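You operate a simulated robot arm through the tools that you are given. There is no shell and no other tool.

The job below is to be done with a simulated robot arm. You get a single attempt, and the scene is never put back.

## Task
Refill the powder tank from the FINE can to about MAX, then test it.
Fine: POWDER dial to 0 first; can back, tank lid shut and the dial at 4, then press TEST once; leave the other can; leave the delivery's other controls. Set down upright: what you pick out.

Only the result counts: the job must be done as asked and must still hold three seconds after the hand-in. Knocking over, shifting, dropping, spilling or breaking anything else fails it. Lids that push on must go on centred and level and be pressed home; caps that screw on are set level and turned clockwise until they are tight.

## Robot
A 7-joint arm with a two-finger parallel gripper, fixed in place. Base frame: the origin is on the floor under the middle of its stand, x ahead of it, y to its left, z up; the work surface is at about z = 90. Readings come in cm, degrees, newtons and seconds.
With the tool pointing down near the work surface it reaches from about 34 to 76 cm from the base axis. Its first joint turns from -115.0 to 115.0 degrees. Payload 3.91 kg.
The tool frame sits at the grasp point between the pads (the TCP): z along the fingers, y along the line on which they close. The tips reach 3 cm beyond it. The gripper opens to 11 cm. The fingers are 2 cm wide and 1 cm thick; the gripper's body (4.8 by 11.2 cm) begins 5.5 cm behind the TCP.
Orientation is told as [roll, pitch, yaw] about the base's x, y, z axes, in that order, counted from this pose: with the fingers straight down and closing along the base's y, the tool's x points along the base's -x, its y along +y and its z along -z.

## Interface
- The arm moves only by the tool nudge_tool. Its argument "commands" is one flat list of numbers, 7 for each row, row after row: the shift along the tool's x, y, z in cm, then the turn, a rotation vector about the tool's x, y, z in degrees, then the finger opening in cm, from 0 to 11. In form: [x, y, z, ax, ay, az, gripper, x, y, z, ax, ay, az, gripper, ...]. A call has 1 to 20 rows; each row shifts and turns the commanded pose from where the row before left it, along the tool's axes as they then stand. A row lasts 0.2 s, in which the tool goes at most 5 cm and 8.6 degrees; a call with a longer step from one row to the next is refused whole, and so is a gripper value outside its range. A pose out of reach is approached as far as the arm can. The call stops where the force on the tool passes 40 N (or 10 N more than at its start, if that is more) or the arm is blocked; 0.2 s more then pass. Each finger travels about 10.8 cm/s and halts on what it meets, pressing with about 45 N; the grip force reading is that of the motor and also rises with nothing between the fingers. The clock runs only during rows and for 0.2 s after the last one: add rows that do not move to give the fingers time. The reply holds the time, the measured pose of the TCP, the force on the tool along the base axes, the opening and the grip force, in the units named above and with some noise, with the torque about the TCP (base axes, N m) and any sound that the robot's microphone picked up.
- Cameras (640 x 400 px; columns grow to the right, rows downward): "scene" is fixed at [4.8, -50.12, 151.99]; the picture's right is [0.05, -1.00, 0.00], its down [-0.69, -0.03, -0.73] and it looks along [0.72, 0.04, -0.69] (base axes); focal length 228 px, centre (320, 200). "wrist" rides on the gripper at [7.2, 1.7, -10.3] in the tool frame; the picture's right is [-0.23, 0.97, 0.00], its down [-0.76, -0.18, -0.62] and it looks along [-0.61, -0.14, 0.78] (tool axes); focal length 222 px, centre (320, 200). There is no depth. A picture from a camera that has moved, and an enlarged one, comes with that camera's place and axes in the base frame and with its lens.
- capture(camera): a new picture of that camera. No time passes.
- lift_body(by): slides the trunk up (or, below 0, down) by that many cm; the arm rides with it, the base frame stays. It gives what a move gives, with no picture.
- zoom(camera, box): a new picture of the part [left, top, right, bottom] of that camera's present view, enlarged. No time passes.
- sign_off(): hands the job in; it is judged then, once.

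Places have to be worked out from the pictures, the camera data and where the tool is seen. Open the gripper and draw the arm clear of the work before you hand the job in, unless the task says otherwise.

The tools are called by a JSON object that holds its "method" and its "body". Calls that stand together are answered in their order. nudge_tool: Moves the arm, as the interface text tells. Its arguments: {"type":"object","properties":{"commands":{"type":"array"}},"required":["commands"]} The other tools are called the same way: lift_body (by) moves the trunk up or down; capture (camera) takes a picture; zoom (camera, box) takes an enlarged picture of a part of a camera's view; sign_off () hands the job in.

At the start:

```text
clock: 0.0
tool_pos: [41.51, -28.53, 134.74]
ee_rot: [0.0, -0.1, 0.0]
ft_force: [0.2, -0.4, 0.5]
torque: [0.01, -0.01, -0.01]
finger_gap: 11.0
grip_force: 0.1
trunk travel left (down, up): [-80.0, 19.0]
```

scene: 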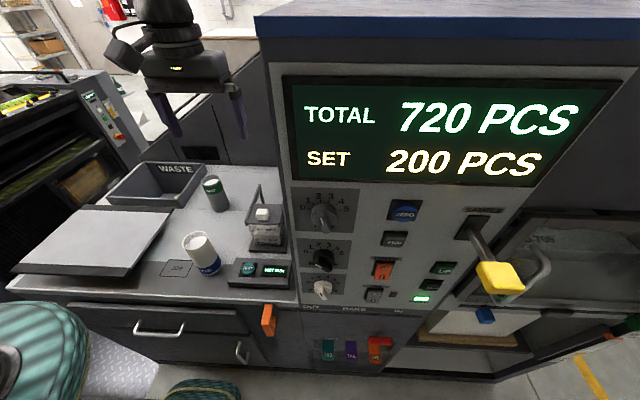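
wrist: 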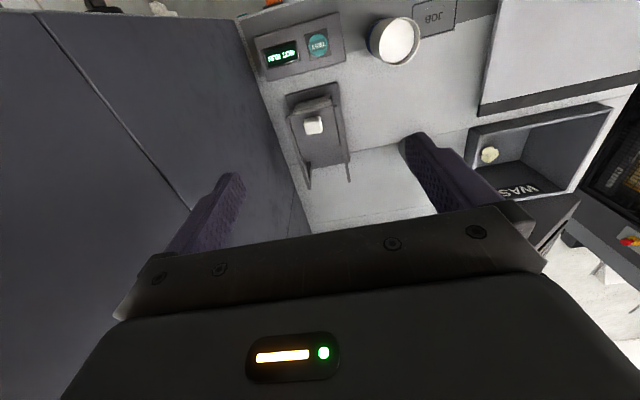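

I start by looking closely at the scene: the cans, the tank and the dials.

{"method": "zoom", "body": {"camera": "scene", "box": [160, 160, 320, 300]}}

{"method": "zoom", "body": {"camera": "scene", "box": [280, 170, 480, 310]}}

{"method": "zoom", "body": {"camera": "wrist", "box": [230, 0, 480, 200]}}

{"method": "zoom", "body": {"camera": "scene", "box": [290, 180, 370, 240]}}

{"method": "zoom", "body": {"camera": "scene", "box": [290, 235, 370, 305]}}

```text
2.86 times, centred on (240, 230) of scene
camera zoom: at [4.8, -50.12, 151.99], right [0.05, -1.0, 0.0], down [-0.69, -0.03, -0.73], along [0.72, 0.04, -0.69], focal length 653 px, centre (549, 114)
```

zoom: 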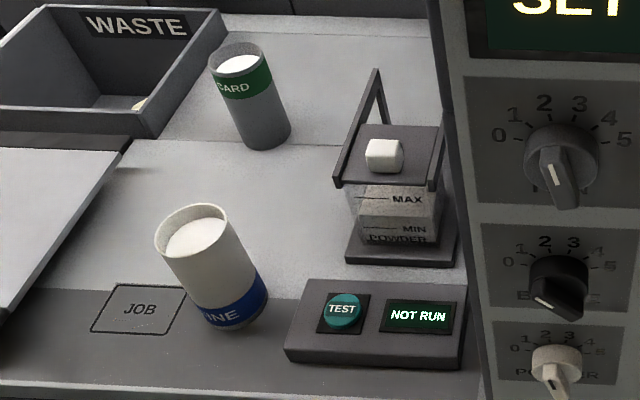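

```text
2.86 times, centred on (380, 240) of scene
camera zoom: at [4.8, -50.12, 151.99], right [0.05, -1.0, 0.0], down [-0.69, -0.03, -0.73], along [0.72, 0.04, -0.69], focal length 653 px, centre (149, 86)
```

zoom: 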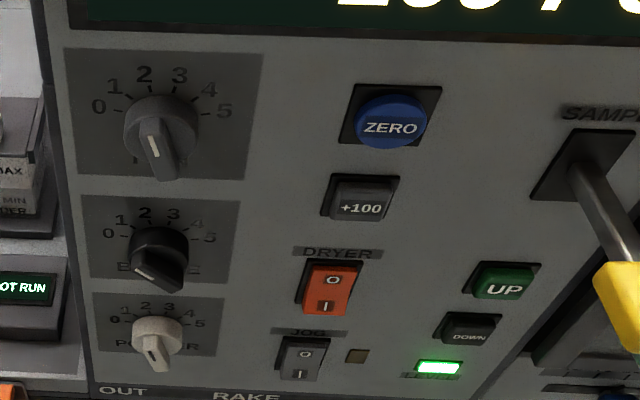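

```text
2.00 times, centred on (355, 100) of wrist
camera zoom: at [34.3, -26.85, 144.97], right [0.23, 0.97, 0.0], down [0.76, -0.18, 0.62], along [0.61, -0.14, -0.78], focal length 444 px, centre (250, 400)
```

zoom: 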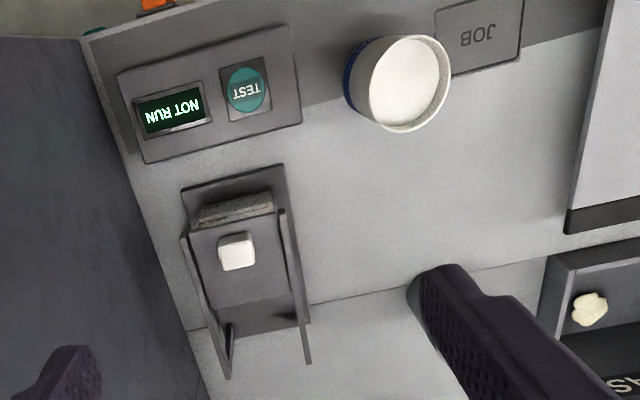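

```text
6.67 times, centred on (330, 210) of scene
camera zoom: at [4.8, -50.12, 151.99], right [0.05, -1.0, 0.0], down [-0.69, -0.03, -0.73], along [0.72, 0.04, -0.69], focal length 1523 px, centre (253, 133)
```

zoom: 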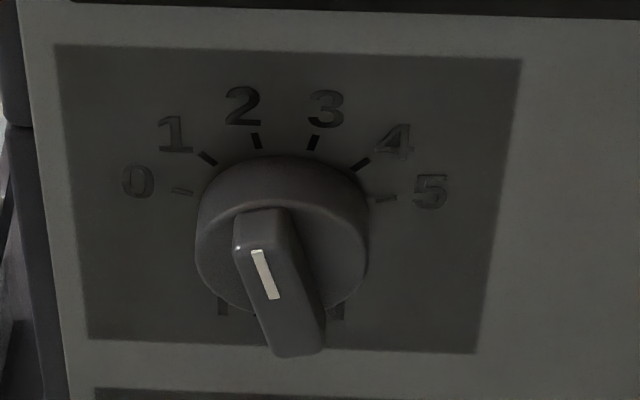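

```text
5.71 times, centred on (330, 270) of scene
camera zoom: at [4.8, -50.12, 151.99], right [0.05, -1.0, 0.0], down [-0.69, -0.03, -0.73], along [0.72, 0.04, -0.69], focal length 1306 px, centre (263, -200)
```

zoom: 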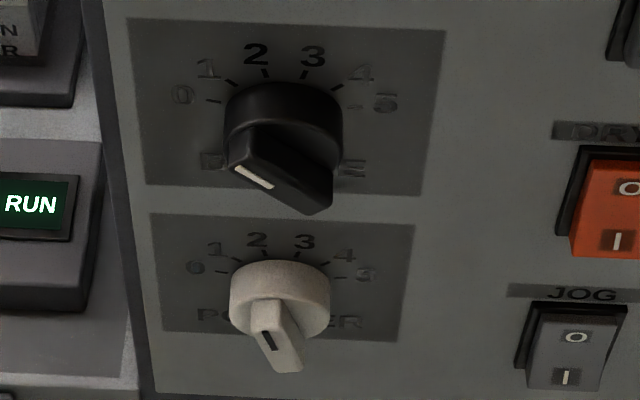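

The POWDER dial is the lowest one, and by my working the panel face lies near x=30. I zoom on the tank and cans before moving.

{"method": "zoom", "body": {"camera": "wrist", "box": [270, 70, 390, 200]}}

{"method": "zoom", "body": {"camera": "scene", "box": [230, 170, 300, 240]}}

{"method": "zoom", "body": {"camera": "scene", "box": [160, 165, 240, 285]}}

```text
3.08 times, centred on (330, 135) of wrist
camera zoom: at [34.3, -26.85, 144.97], right [0.23, 0.97, 0.0], down [0.76, -0.18, 0.62], along [0.61, -0.14, -0.78], focal length 684 px, centre (289, 400)
```

zoom: 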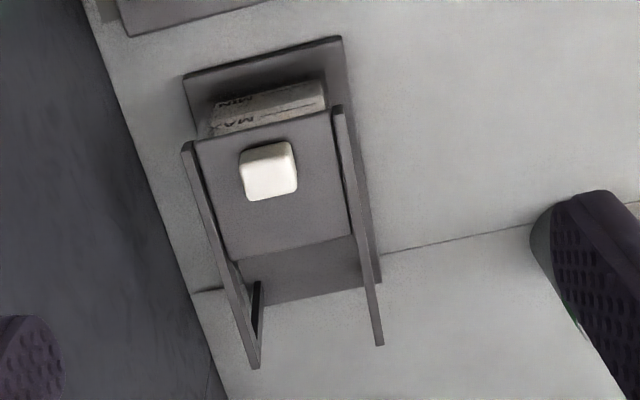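

```text
5.71 times, centred on (265, 205) of scene
camera zoom: at [4.8, -50.12, 151.99], right [0.05, -1.0, 0.0], down [-0.69, -0.03, -0.73], along [0.72, 0.04, -0.69], focal length 1306 px, centre (634, 171)
```

zoom: 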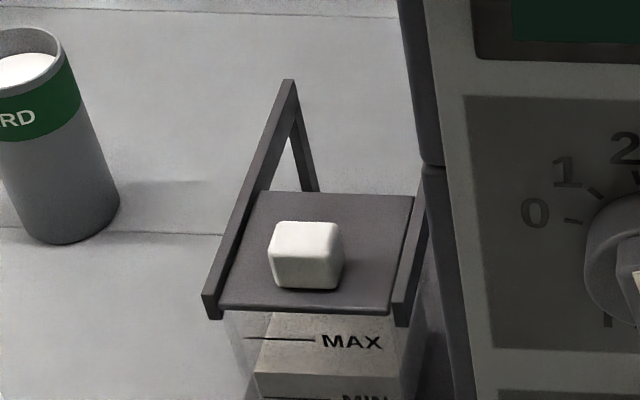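

```text
3.33 times, centred on (200, 225) of scene
camera zoom: at [4.8, -50.12, 151.99], right [0.05, -1.0, 0.0], down [-0.69, -0.03, -0.73], along [0.72, 0.04, -0.69], focal length 762 px, centre (720, 117)
```

zoom: 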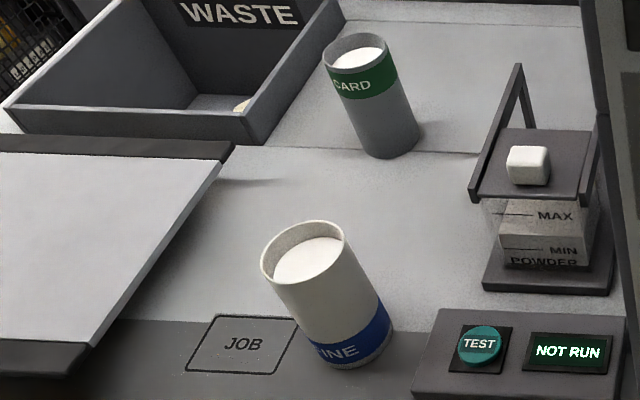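

The lid is a sliding one: it has a white knob and rails running back (+x) to about x=62. I back away from the cabinet and go round in front of the panel to look at the dials with the wrist camera.

{"method": "nudge_tool", "body": {"commands": [4.2, 0, 0, 0, 0, 0, 11, 4.2, 0, 0, 0, 0, 0, 11, 4.2, 0, 0, 0, 0, 0, 11, 4.2, -1, 0, 0, 0, 0, 11, 2, -4, 0, 0, 0, 0, 11, 2, -4, 0, 0, 0, 0, 11, 0, -4.4, 0, 0, 0, 0, 11, 0, -4.4, 0, 0, 0, 0, 11, 0, -4.4, 0, 0, 0, 0, 11, 0, 0, 3, 0, 0, 0, 11, 0, 0, 4, 0, 0, 0, 11, 0, 0, 4, 0, 0, 0, 11]}}

```text
clock: 2.6
tool_pos: [20.7, -50.73, 123.77]
ee_rot: [0.0, 0.0, 0.0]
ft_force: [-0.5, 0.2, 0.3]
torque: [-0.05, 0.0, -0.02]
finger_gap: 10.99
grip_force: 0.0
trunk travel left (down, up): [-80.0, 19.0]
```

The arm moved freely and is now in front of the panel; I take pictures from both cameras.

{"method": "capture", "body": {"camera": "wrist"}}

{"method": "capture", "body": {"camera": "scene"}}

```text
taken
camera wrist: at [13.45, -48.96, 133.97], right [0.23, 0.97, 0.0], down [0.76, -0.18, 0.62], along [0.61, -0.14, -0.78], focal length 222 px, centre (320, 200)
```

wrist: 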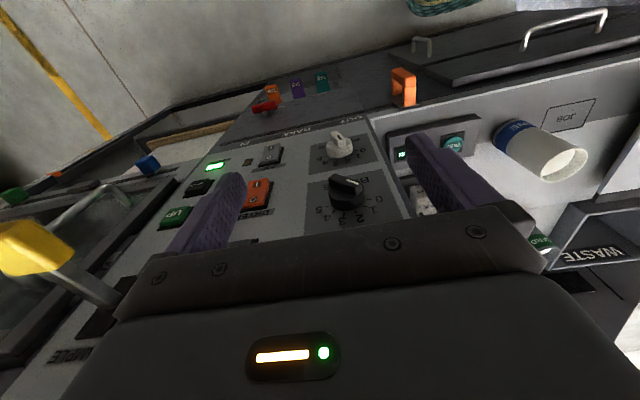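

```text
taken
```

scene: 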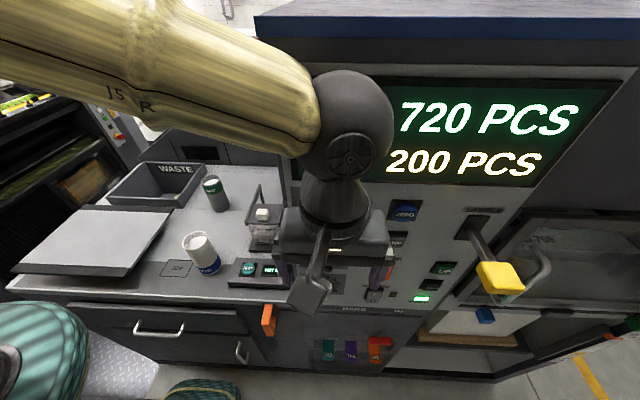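

The POWDER dial shows at the middle top of the wrist view, upside down. I zoom in on it to read its pointer.

{"method": "zoom", "body": {"camera": "wrist", "box": [300, 110, 400, 220]}}

{"method": "zoom", "body": {"camera": "wrist", "box": [305, 120, 375, 175]}}

```text
3.64 times, centred on (350, 165) of wrist
camera zoom: at [13.45, -48.96, 133.97], right [0.23, 0.97, 0.0], down [0.76, -0.18, 0.62], along [0.61, -0.14, -0.78], focal length 808 px, centre (211, 327)
```

zoom: 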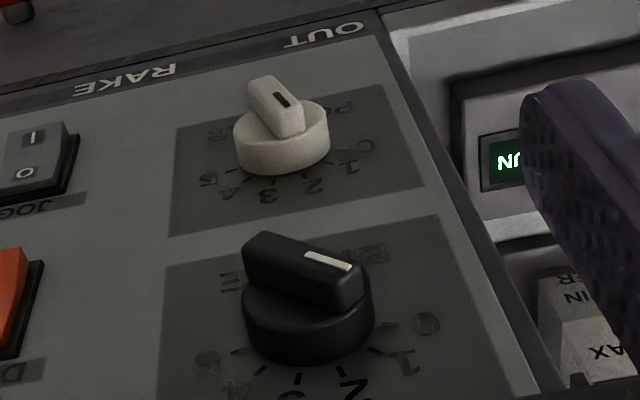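

```text
7.27 times, centred on (340, 148) of wrist
camera zoom: at [13.45, -48.96, 133.97], right [0.23, 0.97, 0.0], down [0.76, -0.18, 0.62], along [0.61, -0.14, -0.78], focal length 1615 px, centre (174, 582)
```

zoom: 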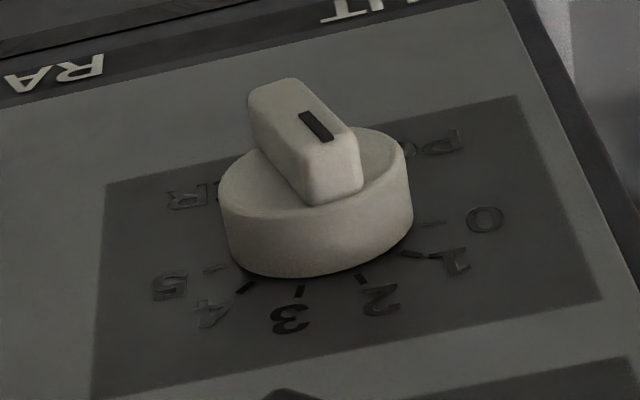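

The pointer line is nearer the lower-right end of the wing, but I need a frontal view to read it. I lower the tool and pitch it so the wrist camera faces the panel squarely.

{"method": "nudge_tool", "body": {"commands": [0, 0, 4.4, 0, 0, 0, 11, 0, 0, 4.4, 0, 0, 0, 11, 0, 0, 4.4, 0, 0, 0, 11, 0, 0, 4, 0, 0, 0, 11, 0, 0, 0, 0, -7.5, 0, 11, 0, 0, 0, 0, -7.5, 0, 11, 0, 0, 0, 0, -7.5, 0, 11, 0, 0, 0, 0, -7.5, 0, 11, 0, 0, 0, 0, -7.5, 0, 11, 0, 0, 0, 0, -7.5, 0, 11, 0, 0, 0, 0, -7, 0, 11, 0, 0, 0, 0, 0, 0, 11]}}

{"method": "capture", "body": {"camera": "wrist"}}

```text
clock: 5.2
tool_pos: [20.88, -50.76, 106.58]
ee_rot: [0.1, -52.1, 0.0]
ft_force: [0.8, 0.6, -0.7]
torque: [-0.01, 0.0, -0.04]
finger_gap: 10.99
grip_force: 0.0
trunk travel left (down, up): [-80.0, 19.0]
```

```text
taken
camera wrist: at [8.14, -49.08, 107.07], right [0.14, 0.97, 0.18], down [-0.02, -0.18, 0.98], along [0.99, -0.14, 0.0], focal length 222 px, centre (320, 200)
```

wrist: 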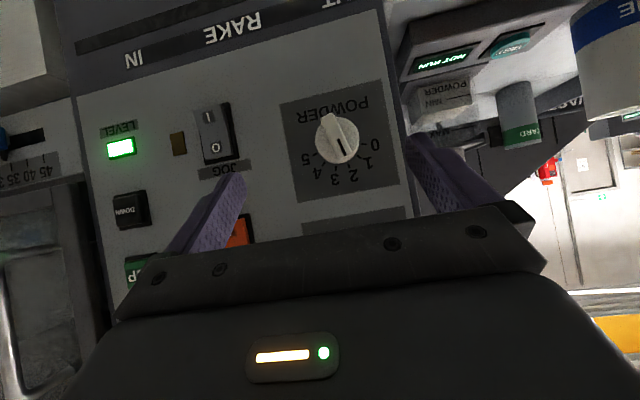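

Now the view is frontal; I zoom on the POWDER dial.

{"method": "zoom", "body": {"camera": "wrist", "box": [275, 80, 405, 205]}}

{"method": "zoom", "body": {"camera": "wrist", "box": [300, 100, 380, 190]}}

```text
3.20 times, centred on (340, 142) of wrist
camera zoom: at [8.14, -49.08, 107.07], right [0.14, 0.97, 0.18], down [-0.02, -0.18, 0.98], along [0.99, -0.14, 0.0], focal length 711 px, centre (256, 384)
```

zoom: 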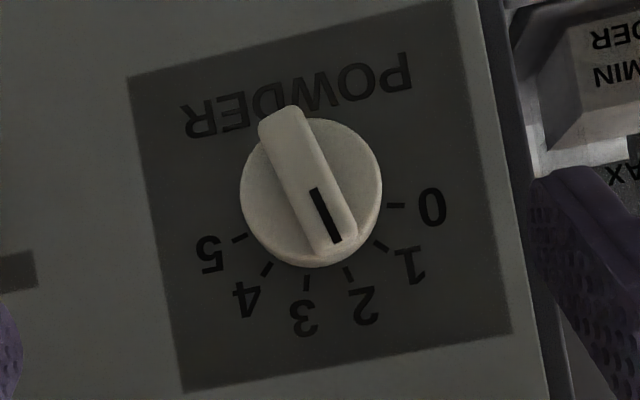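

```text
4.44 times, centred on (340, 145) of wrist
camera zoom: at [8.14, -49.08, 107.07], right [0.14, 0.97, 0.18], down [-0.02, -0.18, 0.98], along [0.99, -0.14, 0.0], focal length 987 px, centre (231, 444)
```

zoom: 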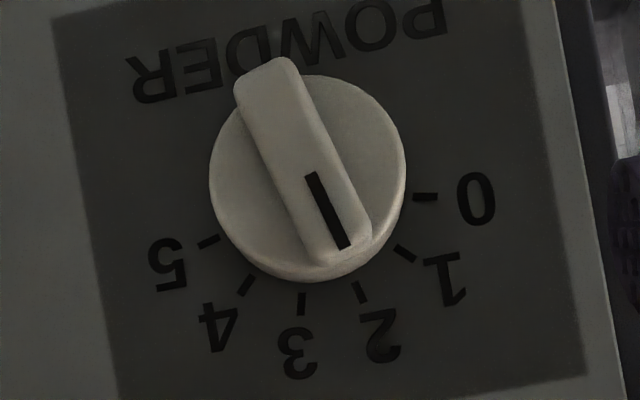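

The marks work out to be spaced 30°, with 0 at 75° left of up, and the pointer is at 2; the dial axis is near y=-49.4, z=101.9. I turn the tool to point straight at the panel, line it up with the dial and match the wing's 15° lean.

{"method": "nudge_tool", "body": {"commands": [0, 0, 0, 0, -7.6, 0, 11, 0, 0, 0, 0, -7.6, 0, 9, 0, 0, 0, 0, -7.6, 0, 7, 0, 0, 0, 0, -7.6, 0, 5, 0, 0, 0, 0, -7.5, 0, 4, 2.3, 0.7, 0, 0, 0, 0, 3.5, 2.4, 0.63, 0, 0, 0, 0, 3.5, 0, 0, 0, 0, 0, -7.5, 3.5, 0, 0, 0, 0, 0, -7.5, 3.5, 0, 0, 0, 0, 0, 0, 3.5, 0, 0, 0, 0, 0, 0, 3.5]}}

{"method": "capture", "body": {"camera": "wrist"}}

{"method": "capture", "body": {"camera": "scene"}}

```text
clock: 7.6
tool_pos: [20.71, -50.55, 101.93]
ee_rot: [-89.4, -75.2, 89.7]
ft_force: [0.2, 0.4, -0.1]
torque: [-0.01, -0.01, -0.02]
finger_gap: 3.52
grip_force: 0.1
out of reach, approached as far as the arm can: row 9
trunk travel left (down, up): [-80.0, 19.0]
```

```text
taken
camera wrist: at [10.44, -50.82, 94.53], right [0.0, 1.0, -0.03], down [-0.62, 0.02, 0.78], along [0.78, 0.02, 0.62], focal length 222 px, centre (320, 200)
```

wrist: 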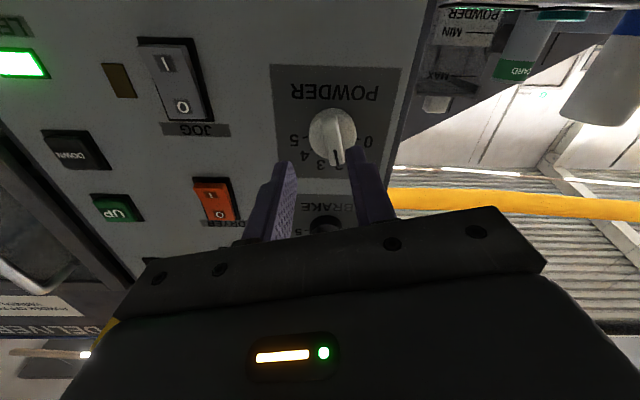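

```text
taken
```

scene: 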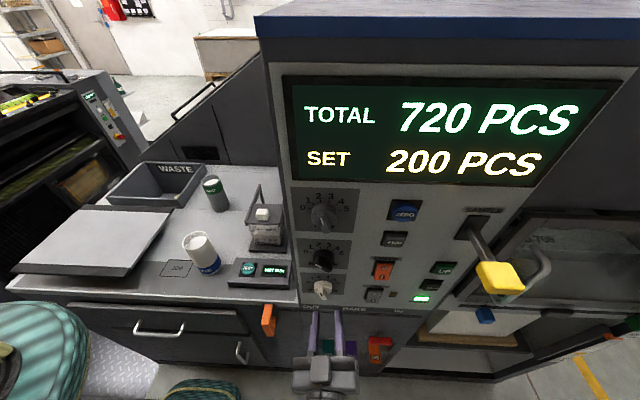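

The last turn was flagged out of reach and y sits about 1.1 cm short. I try the small correction to see whether this pose is really limited.

{"method": "nudge_tool", "body": {"commands": [-0.28, 1.06, 0, 0, 0, 0, 3.5, 0, 0, 0, 0, 0, 0, 3.5]}}

```text
clock: 8.2
tool_pos: [20.89, -50.61, 102.05]
ee_rot: [-89.4, -75.3, 89.8]
ft_force: [0.3, 0.0, -0.7]
torque: [0.0, 0.0, 0.03]
finger_gap: 3.51
grip_force: 0.0
out of reach, approached as far as the arm can: row 1
trunk travel left (down, up): [-80.0, 19.0]
```

That roll direction is at a joint limit. The wing is symmetric, so I turn the hand the other way by about 180° (camera on top), which should sit mid-range.

{"method": "nudge_tool", "body": {"commands": [0, 0, 0, 0, 0, 8.5, 3.5, 0, 0, 0, 0, 0, 8.5, 3.5, 0, 0, 0, 0, 0, 8.5, 3.5, 0, 0, 0, 0, 0, 8.5, 3.5, 0, 0, 0, 0, 0, 8.5, 3.5, 0, 0, 0, 0, 0, 8.5, 3.5, 0, 0, 0, 0, 0, 8.5, 3.5, 0, 0, 0, 0, 0, 8.5, 3.5, 0, 0, 0, 0, 0, 8.5, 3.5, 0, 0, 0, 0, 0, 8.5, 3.5, 0, 0, 0, 0, 0, 8.5, 3.5, 0, 0, 0, 0, 0, 8.5, 3.5, 0, 0, 0, 0, 0, 0, 3.5]}}

{"method": "capture", "body": {"camera": "wrist"}}

```text
clock: 11.0
tool_pos: [20.89, -50.61, 102.14]
ee_rot: [89.8, -2.8, -89.9]
ft_force: [-0.2, -0.2, 0.0]
torque: [-0.02, -0.01, 0.01]
finger_gap: 3.5
grip_force: 0.0
trunk travel left (down, up): [-80.0, 19.0]
```

```text
taken
camera wrist: at [10.43, -43.24, 103.32], right [0.0, -0.18, 0.98], down [-0.62, -0.77, -0.14], along [0.78, -0.61, -0.11], focal length 222 px, centre (320, 200)
```

wrist: 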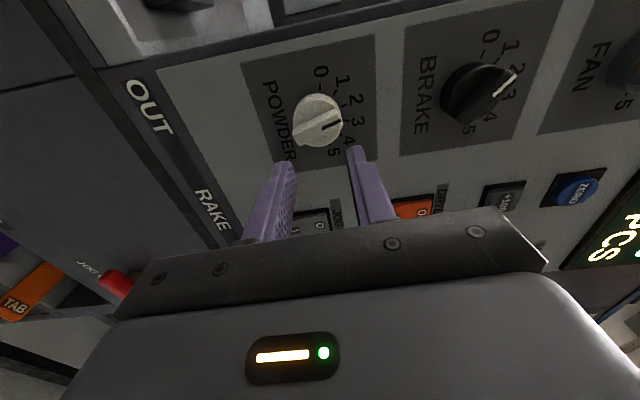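

The roll now works freely. I zoom on the dial again to double-check the pointer from this side.

{"method": "zoom", "body": {"camera": "wrist", "box": [240, 40, 400, 180]}}

```text
2.86 times, centred on (320, 110) of wrist
camera zoom: at [10.43, -43.24, 103.32], right [0.0, -0.18, 0.98], down [-0.62, -0.77, -0.14], along [0.78, -0.61, -0.11], focal length 635 px, centre (320, 457)
```

zoom: 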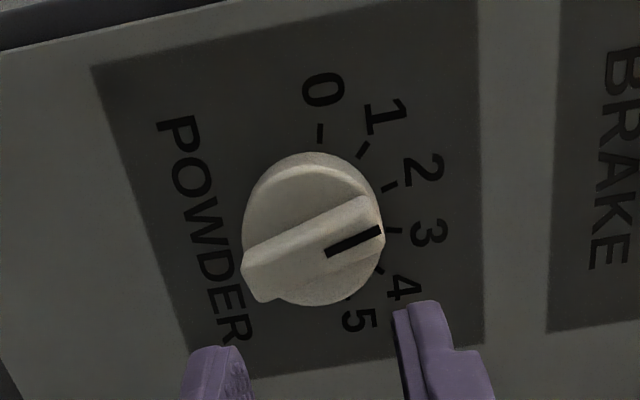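

The two views place the wing's front at x≈26.7 with the pointer at 2, centre y≈-49.4. I finish the roll to match the wing and centre on the dial axis, still clear of it.

{"method": "nudge_tool", "body": {"commands": [0, 0, 0, 0, 0, 8.5, 3.5, 0, 0, 0, 0, 0, 8.5, 3.5, 0, 0, 0, 0, 0, 8.5, 3.5, 0, 0, 0, 0, 0, 8.5, 3.5, 0, 0, 0, 0, 0, 8.5, 3.5, 0, 0, 0, 0, 0, 8.5, 3.5, 0, 0, 0, 0, 0, 8.5, 3.5, 0, 0, 0, 0, 0, 8.5, 3.5, 0, 0, 0, 0, 0, 8.5, 3.5, 0, 0, 0, 0, 0, 1.5, 3.5, 0.07, -1.2, 0, 0, 0, 0, 3.5, 0, 0, 0, 0, 0, 0, 3.5]}}

{"method": "capture", "body": {"camera": "wrist"}}

```text
clock: 13.6
tool_pos: [20.86, -49.42, 101.72]
ee_rot: [89.7, 75.0, -90.3]
ft_force: [0.0, 0.2, 0.4]
torque: [0.03, 0.01, 0.02]
finger_gap: 3.51
grip_force: 0.0
trunk travel left (down, up): [-80.0, 19.0]
```

```text
taken
camera wrist: at [10.47, -49.14, 109.1], right [0.0, -1.0, 0.03], down [-0.62, -0.03, -0.78], along [0.78, -0.02, -0.62], focal length 222 px, centre (320, 200)
```

wrist: 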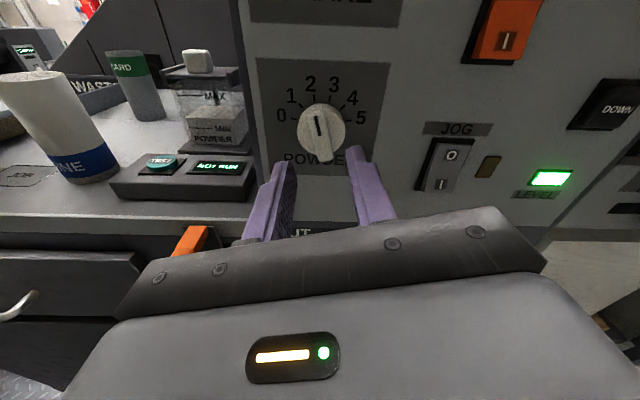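

The view is upright and the fingers straddle the dial axis. I advance 3.4 cm so that the tips just pass the wing's front, and look.

{"method": "nudge_tool", "body": {"commands": [0.15, 0, 1.2, 0, 0, 0, 3.5, 0, 0, 1.2, 0, 0, 0, 3.5, 0, 0, 1.0, 0, 0, 0, 3.5, 0, 0, 0, 0, 0, 0, 3.5]}}

{"method": "capture", "body": {"camera": "wrist"}}

{"method": "zoom", "body": {"camera": "scene", "box": [280, 250, 380, 340]}}

```text
clock: 14.6
tool_pos: [24.34, -49.23, 101.79]
ee_rot: [89.7, 75.0, -90.3]
ft_force: [0.4, -0.5, -0.2]
torque: [0.04, 0.0, -0.02]
finger_gap: 3.49
grip_force: 0.0
trunk travel left (down, up): [-80.0, 19.0]
```

```text
taken
camera wrist: at [13.88, -49.02, 109.26], right [0.0, -1.0, 0.03], down [-0.62, -0.03, -0.78], along [0.78, -0.02, -0.62], focal length 222 px, centre (320, 200)
```

wrist: 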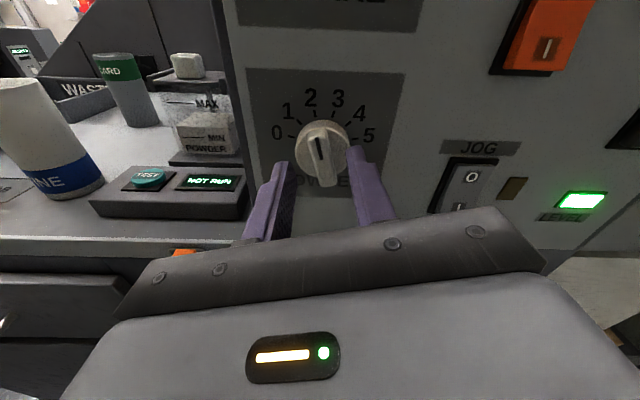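

```text
4.44 times, centred on (330, 295) of scene
camera zoom: at [4.8, -50.12, 151.99], right [0.05, -1.0, 0.0], down [-0.69, -0.03, -0.73], along [0.72, 0.04, -0.69], focal length 1016 px, centre (276, -222)
```

zoom: 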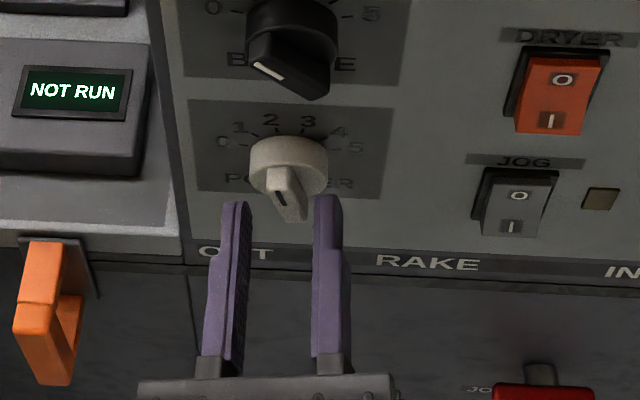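

The tips are at the wing's level and centred within ~0.2 cm. I correct that and go in further in small steps.

{"method": "nudge_tool", "body": {"commands": [0, 0.15, 0.4, 0, 0, 0, 3.5, 0, 0, 0.3, 0, 0, 0, 3.5, 0, 0, 0, 0, 0, 0, 3.5]}}

```text
clock: 15.4
tool_pos: [24.98, -49.47, 102.0]
ee_rot: [89.8, 75.0, -90.4]
ft_force: [-0.7, -0.1, 0.2]
torque: [0.0, -0.01, -0.01]
finger_gap: 3.51
grip_force: 0.2
trunk travel left (down, up): [-80.0, 19.0]
```

No contact force yet with the tips at x≈28. I close on the wing gently in steps.

{"method": "nudge_tool", "body": {"commands": [0, 0, 0, 0, 0, 0, 2.2, 0, 0, 0, 0, 0, 0, 1.5, 0, 0, 0, 0, 0, 0, 1.0, 0, 0, 0, 0, 0, 0, 0.8, 0, 0, 0, 0, 0, 0, 0.8]}}

{"method": "capture", "body": {"camera": "wrist"}}

```text
clock: 16.6
tool_pos: [25.02, -49.36, 101.93]
ee_rot: [89.7, 75.0, -90.3]
ft_force: [0.3, -3.4, 2.8]
torque: [-0.01, 0.16, -0.19]
finger_gap: 1.26
grip_force: 44.9
trunk travel left (down, up): [-80.0, 19.0]
```

```text
taken
camera wrist: at [14.61, -49.23, 109.36], right [0.0, -1.0, 0.03], down [-0.62, -0.03, -0.78], along [0.78, -0.02, -0.62], focal length 222 px, centre (320, 200)
```

wrist: 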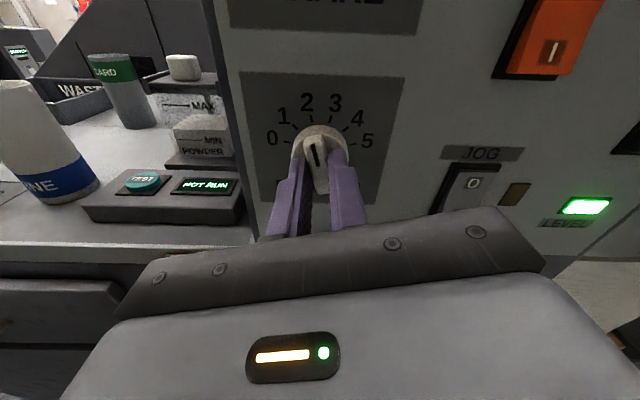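

The wing is held (gap 1.26 cm). I turn counter-clockwise 30° (toward 1) and check.

{"method": "nudge_tool", "body": {"commands": [0, 0, 0, 0, 0, -7.5, 0.8, 0, 0, 0, 0, 0, -7.5, 0.8, 0, 0, 0, 0, 0, -7.5, 0.8, 0, 0, 0, 0, 0, -7.5, 0.8, 0, 0, 0, 0, 0, 0, 0.8]}}

{"method": "capture", "body": {"camera": "wrist"}}

```text
clock: 17.8
tool_pos: [24.98, -49.56, 101.95]
ee_rot: [89.9, 44.9, -90.1]
ft_force: [3.9, -3.0, 7.7]
torque: [-0.01, 0.6, -0.94]
finger_gap: 1.28
grip_force: 44.4
trunk travel left (down, up): [-80.0, 19.0]
```

```text
taken
camera wrist: at [14.6, -45.56, 108.24], right [0.0, -0.85, 0.53], down [-0.62, -0.41, -0.66], along [0.78, -0.33, -0.53], focal length 222 px, centre (320, 200)
```

wrist: 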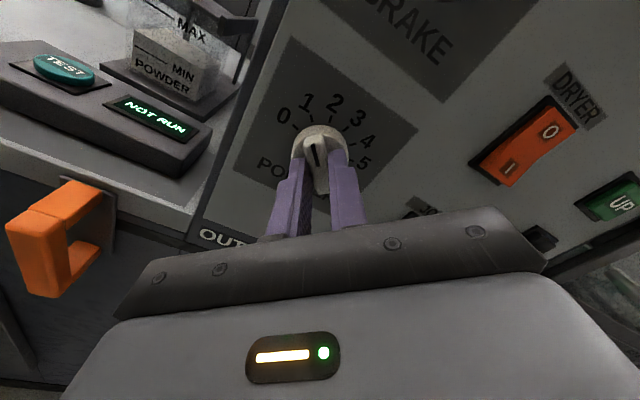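

The pointer turns with the hand and is at 1. I continue another 30° to 0.

{"method": "nudge_tool", "body": {"commands": [0, 0, 0, 0, 0, -7.5, 0.8, 0, 0, 0, 0, 0, -7.5, 0.8, 0, 0, 0, 0, 0, -7.5, 0.8, 0, 0, 0, 0, 0, -7.5, 0.8, 0, 0, 0, 0, 0, 0, 0.8]}}

{"method": "zoom", "body": {"camera": "wrist", "box": [220, 60, 420, 220]}}

```text
clock: 19.0
tool_pos: [25.17, -49.55, 102.12]
ee_rot: [90.0, 14.9, -90.0]
ft_force: [6.3, -6.9, 14.1]
torque: [0.09, -0.18, -1.02]
finger_gap: 1.26
grip_force: 44.5
trunk travel left (down, up): [-80.0, 19.0]
```

```text
2.50 times, centred on (320, 140) of wrist
camera zoom: at [14.6, -42.94, 105.43], right [0.0, -0.47, 0.88], down [-0.62, -0.69, -0.37], along [0.78, -0.55, -0.29], focal length 555 px, centre (320, 350)
```

zoom: 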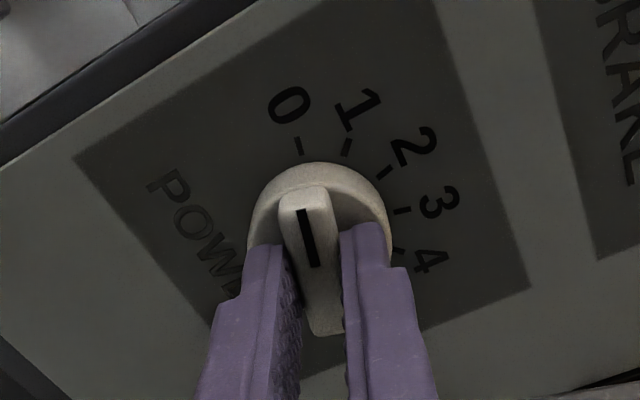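

The pointer line works out to ~76° left of up, i.e. on 0. I release the wing and back the hand away from the panel.

{"method": "nudge_tool", "body": {"commands": [0, 0, 0, 0, 0, 0, 1.8, 0, 0, 0, 0, 0, 0, 3.0, 0, 0, -1, 0, 0, 0, 3.5, 0, 0, -3, 0, 0, 0, 3.5, 0, 0, -3, 0, 0, 0, 4, 0, 0, 0, 0, 0, 0, 4]}}

{"method": "zoom", "body": {"camera": "wrist", "box": [220, 0, 420, 160]}}

{"method": "capture", "body": {"camera": "scene"}}

```text
clock: 20.4
tool_pos: [17.85, -49.47, 101.83]
ee_rot: [90.0, 14.9, -90.1]
ft_force: [0.6, 0.2, 0.9]
torque: [0.0, 0.0, 0.01]
finger_gap: 4.0
grip_force: 0.1
trunk travel left (down, up): [-80.0, 19.0]
```

```text
2.50 times, centred on (320, 80) of wrist
camera zoom: at [7.55, -42.86, 105.36], right [0.0, -0.47, 0.88], down [-0.62, -0.69, -0.37], along [0.78, -0.55, -0.3], focal length 555 px, centre (320, 500)
```

zoom: 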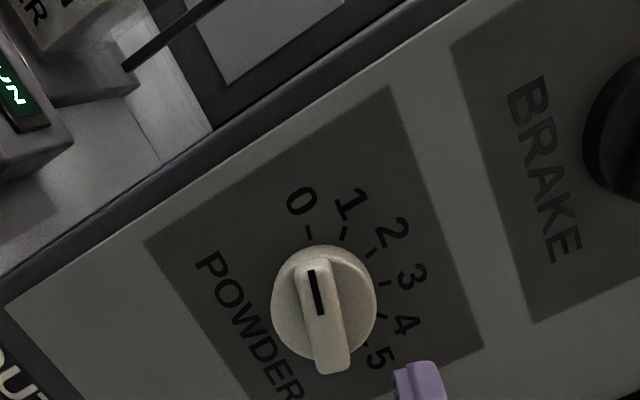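

```text
taken
```

scene: 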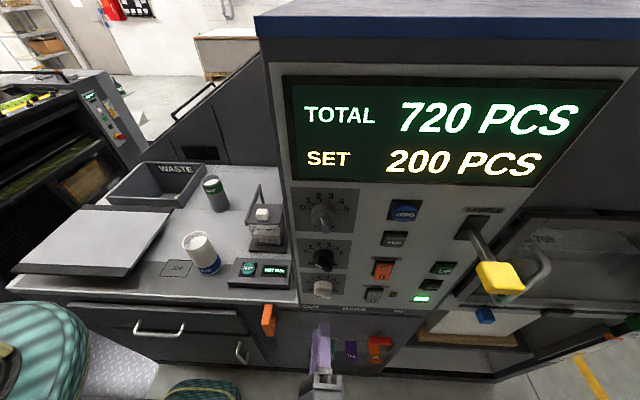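

The dial reads 0 and nothing else moved. I now turn the tool to point down here in free space, then climb above the work.

{"method": "nudge_tool", "body": {"commands": [0, 0, 0, 8.2, -2.2, 0, 4, 0, 0, 0, 8.2, -2.2, 0, 4, 0, 0, 0, 8.2, -2.2, 0, 4, 0, 0, 0, 8.2, -2.2, 0, 4, 0, 0, 0, 8.2, -2.2, 0, 4, 0, 0, 0, 8.2, -2.2, 0, 4, 0, 0, 0, 8.2, -2.2, 0, 4, 0, 0, 0, 8.2, -2.2, 0, 4, 0, 0, 0, 8.2, -2.2, 0, 4, 0, 0, 0, 8.2, -2.2, 0, 4, 0, 0, 0, 4.9, -1.3, 0, 4, 0, 0, -4, 0, 0, 0, 4, 0, 0, -4, 0, 0, 0, 4, 0, 0, -4, 0, 0, 0, 4, 0, 0, -4, 0, 0, 0, 4, 0, 0, -4, 0, 0, 0, 4, 0, 0, -4, 0, 0, 0, 4, 0, 0, 0, 0, 0, 0, 4]}}

```text
clock: 24.2
tool_pos: [18.12, -49.58, 125.78]
ee_rot: [-0.1, 0.0, -105.0]
ft_force: [1.3, 0.4, 0.8]
torque: [-0.01, -0.01, -0.01]
finger_gap: 3.99
grip_force: 0.0
trunk travel left (down, up): [-80.0, 19.0]
```

The tool is upright at z≈126. I turn it to the start yaw and slide it left past the cabinet corner.

{"method": "nudge_tool", "body": {"commands": [0, 0, 0, 0, 0, -8.1, 4, 0, 0, 0, 0, 0, -8.1, 4, 0, 0, 0, 0, 0, -8.1, 4, 0, 0, 0, 0, 0, -8.1, 4, 0, 0, 0, 0, 0, -8.1, 4, 0, 0, 0, 0, 0, -8.1, 4, 0, 0, 0, 0, 0, -8.1, 4, 0, 0, 0, 0, 0, -8.1, 4, 0, 0, 0, 0, 0, -8.1, 4, 0, 0, 0, 0, 0, -8.1, 4, 0, 0, 0, 0, 0, -8.1, 4, 0, 0, 0, 0, 0, -8.1, 4, 0, 0, 0, 0, 0, -7.8, 4, 0, 4.2, 0, 0, 0, 0, 4, 0, 4.2, 0, 0, 0, 0, 4, -1, 4.2, 0, 0, 0, 0, 4, -2, 4.2, 0, 0, 0, 0, 4, -3, 1.6, 0, 0, 0, 0, 4, 0, 0, 0, 0, 0, 0, 4]}}

```text
clock: 28.2
tool_pos: [23.79, -31.36, 125.89]
ee_rot: [0.0, 0.0, 0.0]
ft_force: [-0.2, 0.9, -0.1]
torque: [0.03, 0.01, -0.02]
finger_gap: 4.02
grip_force: 0.0
trunk travel left (down, up): [-80.0, 19.0]
```

I go forward to about x=36 and slightly down to view the tank lid and its knob from closer.

{"method": "nudge_tool", "body": {"commands": [-4, 0, 0, 0, 0, 0, 4, -4, 0, 2, 0, 0, 0, 4, -4, 0, 2, 0, 0, 0, 4, 0, 0, 2, 0, 0, 0, 4, 0, 0, 0, 0, 0, 0, 4]}}

{"method": "capture", "body": {"camera": "wrist"}}

{"method": "zoom", "body": {"camera": "scene", "box": [180, 160, 320, 300]}}

```text
clock: 29.4
tool_pos: [36.07, -31.16, 119.85]
ee_rot: [0.1, 0.1, -0.1]
ft_force: [0.3, 0.4, -0.6]
torque: [-0.01, -0.01, 0.01]
finger_gap: 3.98
grip_force: 0.0
trunk travel left (down, up): [-80.0, 19.0]
```

```text
taken
camera wrist: at [28.72, -29.42, 130.1], right [0.23, 0.97, 0.0], down [0.76, -0.18, 0.62], along [0.61, -0.14, -0.78], focal length 222 px, centre (320, 200)
```

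wrist: 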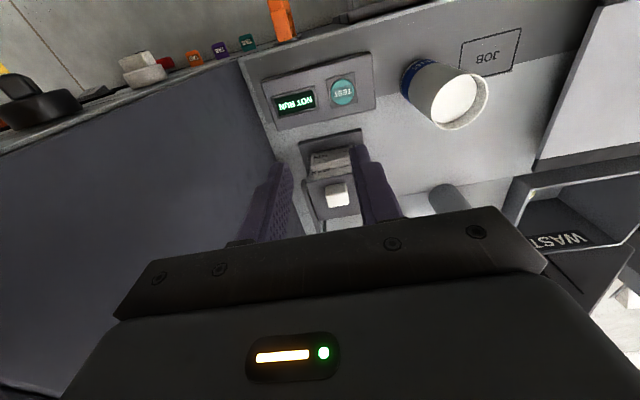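

```text
2.86 times, centred on (250, 230) of scene
camera zoom: at [4.8, -50.12, 151.99], right [0.05, -1.0, 0.0], down [-0.69, -0.03, -0.73], along [0.72, 0.04, -0.69], focal length 653 px, centre (520, 114)
```

zoom: 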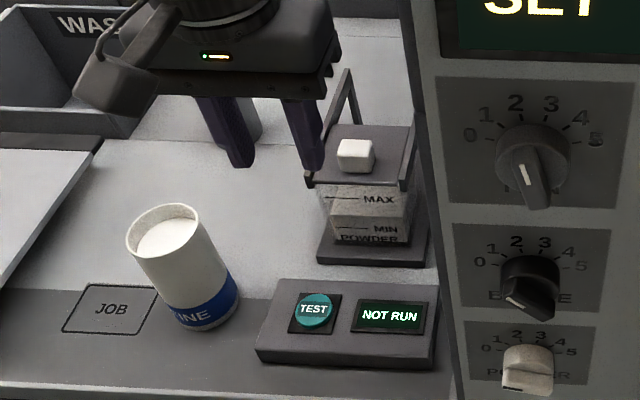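

I zoom on the lid in the wrist view to place the knob and lid surface more exactly.

{"method": "zoom", "body": {"camera": "wrist", "box": [270, 110, 410, 240]}}

{"method": "zoom", "body": {"camera": "scene", "box": [240, 175, 300, 235]}}

```text
3.08 times, centred on (340, 175) of wrist
camera zoom: at [28.72, -29.42, 130.1], right [0.23, 0.97, 0.0], down [0.76, -0.18, 0.62], along [0.61, -0.14, -0.78], focal length 684 px, centre (258, 277)
```

zoom: 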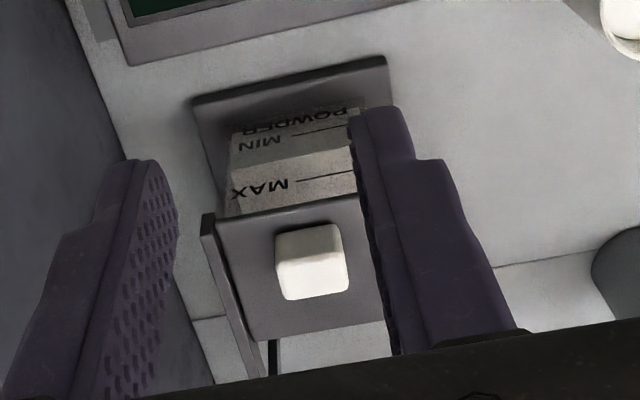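

```text
6.67 times, centred on (270, 205) of scene
camera zoom: at [4.8, -50.12, 151.99], right [0.05, -1.0, 0.0], down [-0.69, -0.03, -0.73], along [0.72, 0.04, -0.69], focal length 1523 px, centre (653, 167)
```

zoom: 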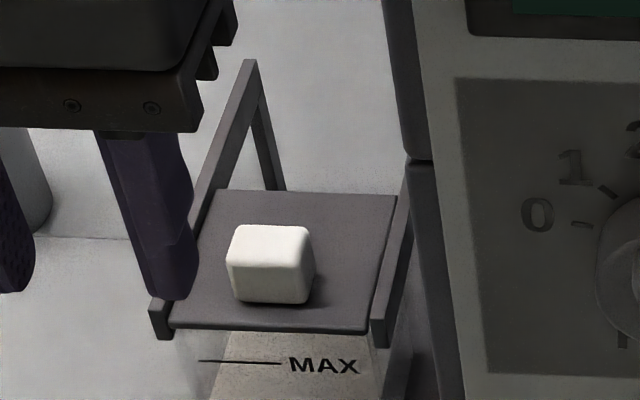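

The lid knob's centre comes out near (48.4, -31.3), about 3 cm wide in y, with its top at z≈105.3 and the lid surface near 103.2. I go above it with the fingers open 5.5 cm and look before descending.

{"method": "nudge_tool", "body": {"commands": [-4.1, 0, 0, 0, 0, 0, 5.5, -4.1, 0, 0, 0, 0, 0, 5.5, -4.1, -0.15, 2, 0, 0, 0, 5.5, 0, 0, 3, 0, 0, 0, 5.5, 0, 0, 2.3, 0, 0, 0, 5.5, 0, 0, 0, 0, 0, 0, 5.5]}}

{"method": "capture", "body": {"camera": "wrist"}}

{"method": "zoom", "body": {"camera": "scene", "box": [230, 165, 310, 255]}}

```text
clock: 30.8
tool_pos: [48.06, -31.22, 112.57]
ee_rot: [0.0, 0.1, 0.1]
ft_force: [-0.2, 0.0, -0.1]
torque: [0.0, -0.03, 0.03]
finger_gap: 5.5
grip_force: 0.1
trunk travel left (down, up): [-80.0, 19.0]
```

```text
taken
camera wrist: at [40.89, -29.46, 122.84], right [0.23, 0.97, 0.0], down [0.76, -0.18, 0.62], along [0.61, -0.14, -0.78], focal length 222 px, centre (320, 200)
```

wrist: 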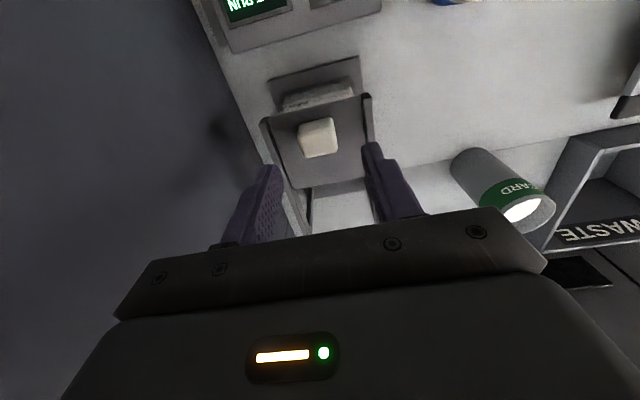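

```text
4.44 times, centred on (270, 210) of scene
camera zoom: at [4.8, -50.12, 151.99], right [0.05, -1.0, 0.0], down [-0.69, -0.03, -0.73], along [0.72, 0.04, -0.69], focal length 1016 px, centre (542, 156)
```

zoom: 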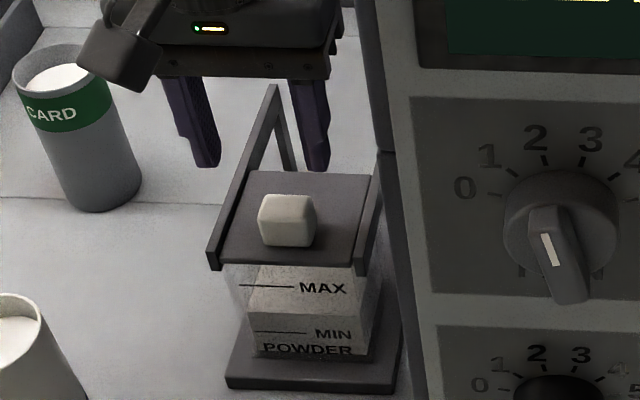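

Knob and fingers line up within ~0.2 cm. I descend until the tips flank the knob, just above the lid surface.

{"method": "nudge_tool", "body": {"commands": [-0.2, -0.05, 2, 0, 0, 0, 5.5, 0, 0, 2, 0, 0, 0, 5.5, 0, 0, 1.3, 0, 0, 0, 5.5, 0, 0, 0.3, 0, 0, 0, 5.5, 0, 0, 0, 0, 0, 0, 5.5]}}

{"method": "capture", "body": {"camera": "wrist"}}

{"method": "zoom", "body": {"camera": "scene", "box": [230, 165, 310, 255]}}

```text
clock: 32.0
tool_pos: [48.58, -31.33, 107.03]
ee_rot: [0.0, 0.1, 0.0]
ft_force: [0.1, 0.1, -0.3]
torque: [-0.01, 0.01, -0.02]
finger_gap: 5.5
grip_force: 0.1
trunk travel left (down, up): [-80.0, 19.0]
```

```text
taken
camera wrist: at [41.3, -29.61, 117.27], right [0.23, 0.97, 0.0], down [0.76, -0.18, 0.62], along [0.61, -0.14, -0.78], focal length 222 px, centre (320, 200)
```

wrist: 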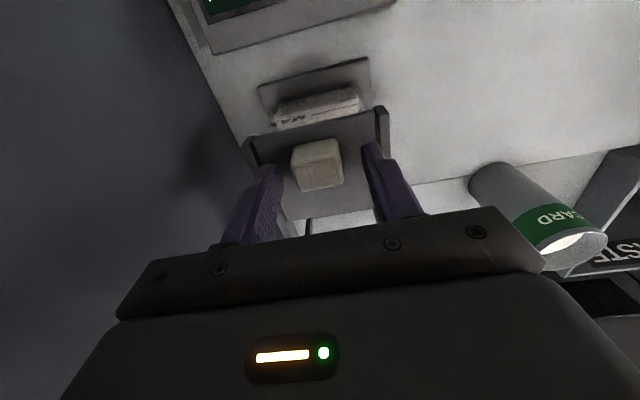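

```text
4.44 times, centred on (270, 210) of scene
camera zoom: at [4.8, -50.12, 151.99], right [0.05, -1.0, 0.0], down [-0.69, -0.03, -0.73], along [0.72, 0.04, -0.69], focal length 1016 px, centre (542, 156)
```

zoom: 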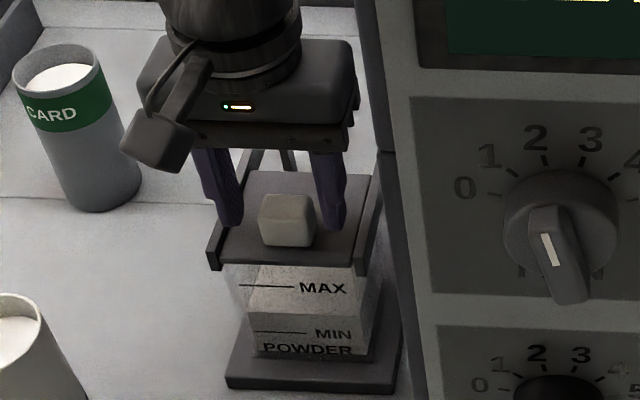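

The tips flank the knob without touching. I close on it.

{"method": "nudge_tool", "body": {"commands": [0, 0, 0, 0, 0, 0, 4, 0, 0, 0, 0, 0, 0, 3, 0, 0, 0, 0, 0, 0, 2.4, 0, 0, 0, 0, 0, 0, 2.2, 0, 0, 0, 0, 0, 0, 2.2]}}

```text
clock: 33.2
tool_pos: [48.57, -31.55, 106.98]
ee_rot: [0.0, 0.1, 0.1]
ft_force: [0.7, -9.8, 0.7]
torque: [-0.56, 0.04, -0.05]
finger_gap: 3.18
grip_force: 44.8
trunk travel left (down, up): [-80.0, 19.0]
```

The knob is held (gap 3.18). I relieve the small sideways load and try sliding the lid 1.5 cm back (+x).

{"method": "nudge_tool", "body": {"commands": [0, -0.2, 0, 0, 0, 0, 2.2, -0.5, 0, 0, 0, 0, 0, 2.2, -0.5, 0, 0, 0, 0, 0, 2.2, -0.5, 0, 0, 0, 0, 0, 2.2, 0, 0, 0, 0, 0, 0, 2.2]}}

{"method": "zoom", "body": {"camera": "scene", "box": [230, 165, 310, 255]}}

```text
clock: 34.4
tool_pos: [49.98, -31.55, 106.89]
ee_rot: [0.0, 0.0, 0.1]
ft_force: [-0.3, 0.9, -2.4]
torque: [0.34, -0.24, -0.07]
finger_gap: 3.18
grip_force: 45.1
trunk travel left (down, up): [-80.0, 19.0]
```

```text
4.44 times, centred on (270, 210) of scene
camera zoom: at [4.8, -50.12, 151.99], right [0.05, -1.0, 0.0], down [-0.69, -0.03, -0.73], along [0.72, 0.04, -0.69], focal length 1016 px, centre (542, 156)
```

zoom: 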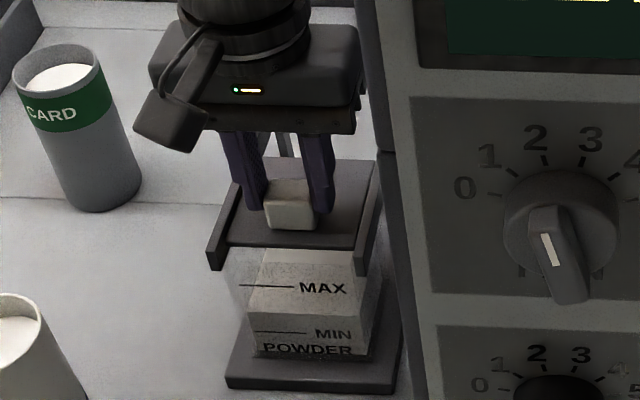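

The lid slides freely along its rails. I continue back another 6.5 cm.

{"method": "nudge_tool", "body": {"commands": [-1, 0, 0, 0, 0, 0, 2.2, -1, 0, 0, 0, 0, 0, 2.2, -1, 0, 0, 0, 0, 0, 2.2, -1, 0, 0, 0, 0, 0, 2.2, -1, 0, 0, 0, 0, 0, 2.2, -1, 0, 0, 0, 0, 0, 2.2, -0.5, 0, 0, 0, 0, 0, 2.2, 0, 0, 0, 0, 0, 0, 2.2]}}

{"method": "zoom", "body": {"camera": "scene", "box": [230, 165, 310, 255]}}

{"method": "capture", "body": {"camera": "wrist"}}

```text
clock: 36.2
tool_pos: [56.43, -31.56, 107.06]
ee_rot: [0.1, 0.1, 0.1]
ft_force: [0.8, -0.9, -4.3]
torque: [-0.25, 0.32, 0.02]
finger_gap: 3.19
grip_force: 44.8
trunk travel left (down, up): [-80.0, 19.0]
```

```text
4.44 times, centred on (270, 210) of scene
camera zoom: at [4.8, -50.12, 151.99], right [0.05, -1.0, 0.0], down [-0.69, -0.03, -0.73], along [0.72, 0.04, -0.69], focal length 1016 px, centre (542, 156)
```

zoom: 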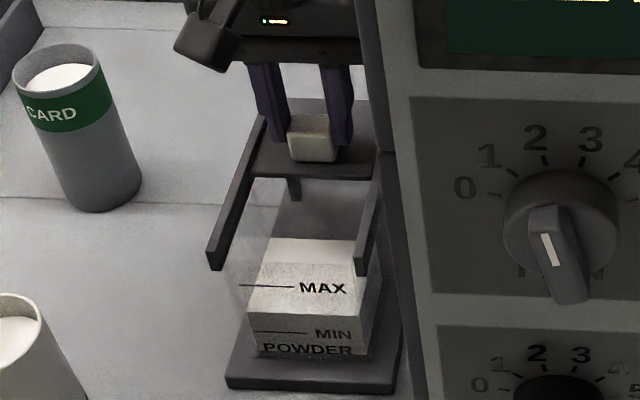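

```text
taken
camera wrist: at [49.19, -29.77, 117.29], right [0.23, 0.97, 0.0], down [0.76, -0.18, 0.62], along [0.61, -0.14, -0.78], focal length 222 px, centre (320, 200)
```

wrist: 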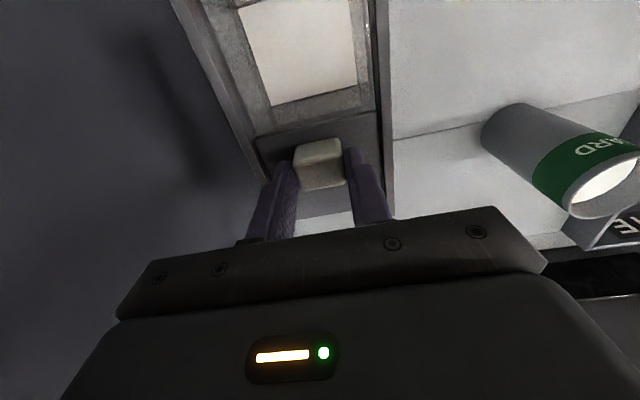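

The lid is now fully back and the tank mouth is open; the powder front edge sits at zoom row ~312, with MAX at ~285. I release the knob and rise straight up.

{"method": "nudge_tool", "body": {"commands": [0, 0, 0, 0, 0, 0, 3.6, 0, 0, 0, 0, 0, 0, 4.6, 0, 0, 0, 0, 0, 0, 5.2, 0, 0, -1.5, 0, 0, 0, 5.5, 0, 0, -3, 0, 0, 0, 5.5, 0, 0, -4, 0, 0, 0, 5.5, 0, 0, -4, 0, 0, 0, 6, 0, 0, -4, 0, 0, 0, 8, 0, 0, 0, 0, 0, 0, 11]}}

{"method": "capture", "body": {"camera": "wrist"}}

{"method": "zoom", "body": {"camera": "scene", "box": [230, 165, 310, 255]}}

```text
clock: 38.2
tool_pos: [56.53, -31.71, 123.67]
ee_rot: [0.0, 0.1, 0.1]
ft_force: [-0.2, -1.4, 0.0]
torque: [0.0, 0.01, -0.01]
finger_gap: 10.99
grip_force: 0.1
trunk travel left (down, up): [-80.0, 19.0]
```

```text
taken
camera wrist: at [49.11, -29.93, 133.94], right [0.23, 0.97, 0.0], down [0.76, -0.18, 0.62], along [0.61, -0.14, -0.78], focal length 222 px, centre (320, 200)
```

wrist: 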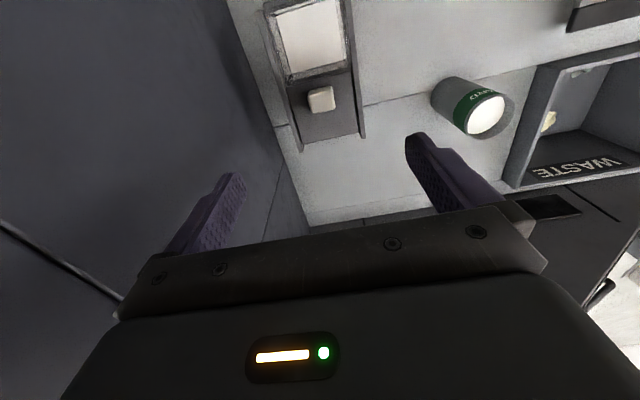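

```text
4.44 times, centred on (270, 210) of scene
camera zoom: at [4.8, -50.12, 151.99], right [0.05, -1.0, 0.0], down [-0.69, -0.03, -0.73], along [0.72, 0.04, -0.69], focal length 1016 px, centre (542, 156)
```

zoom: 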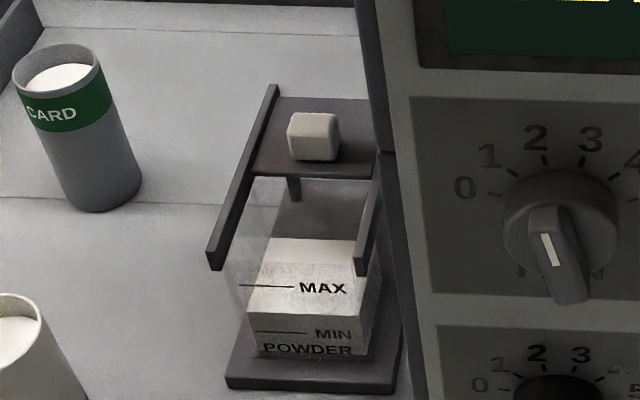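

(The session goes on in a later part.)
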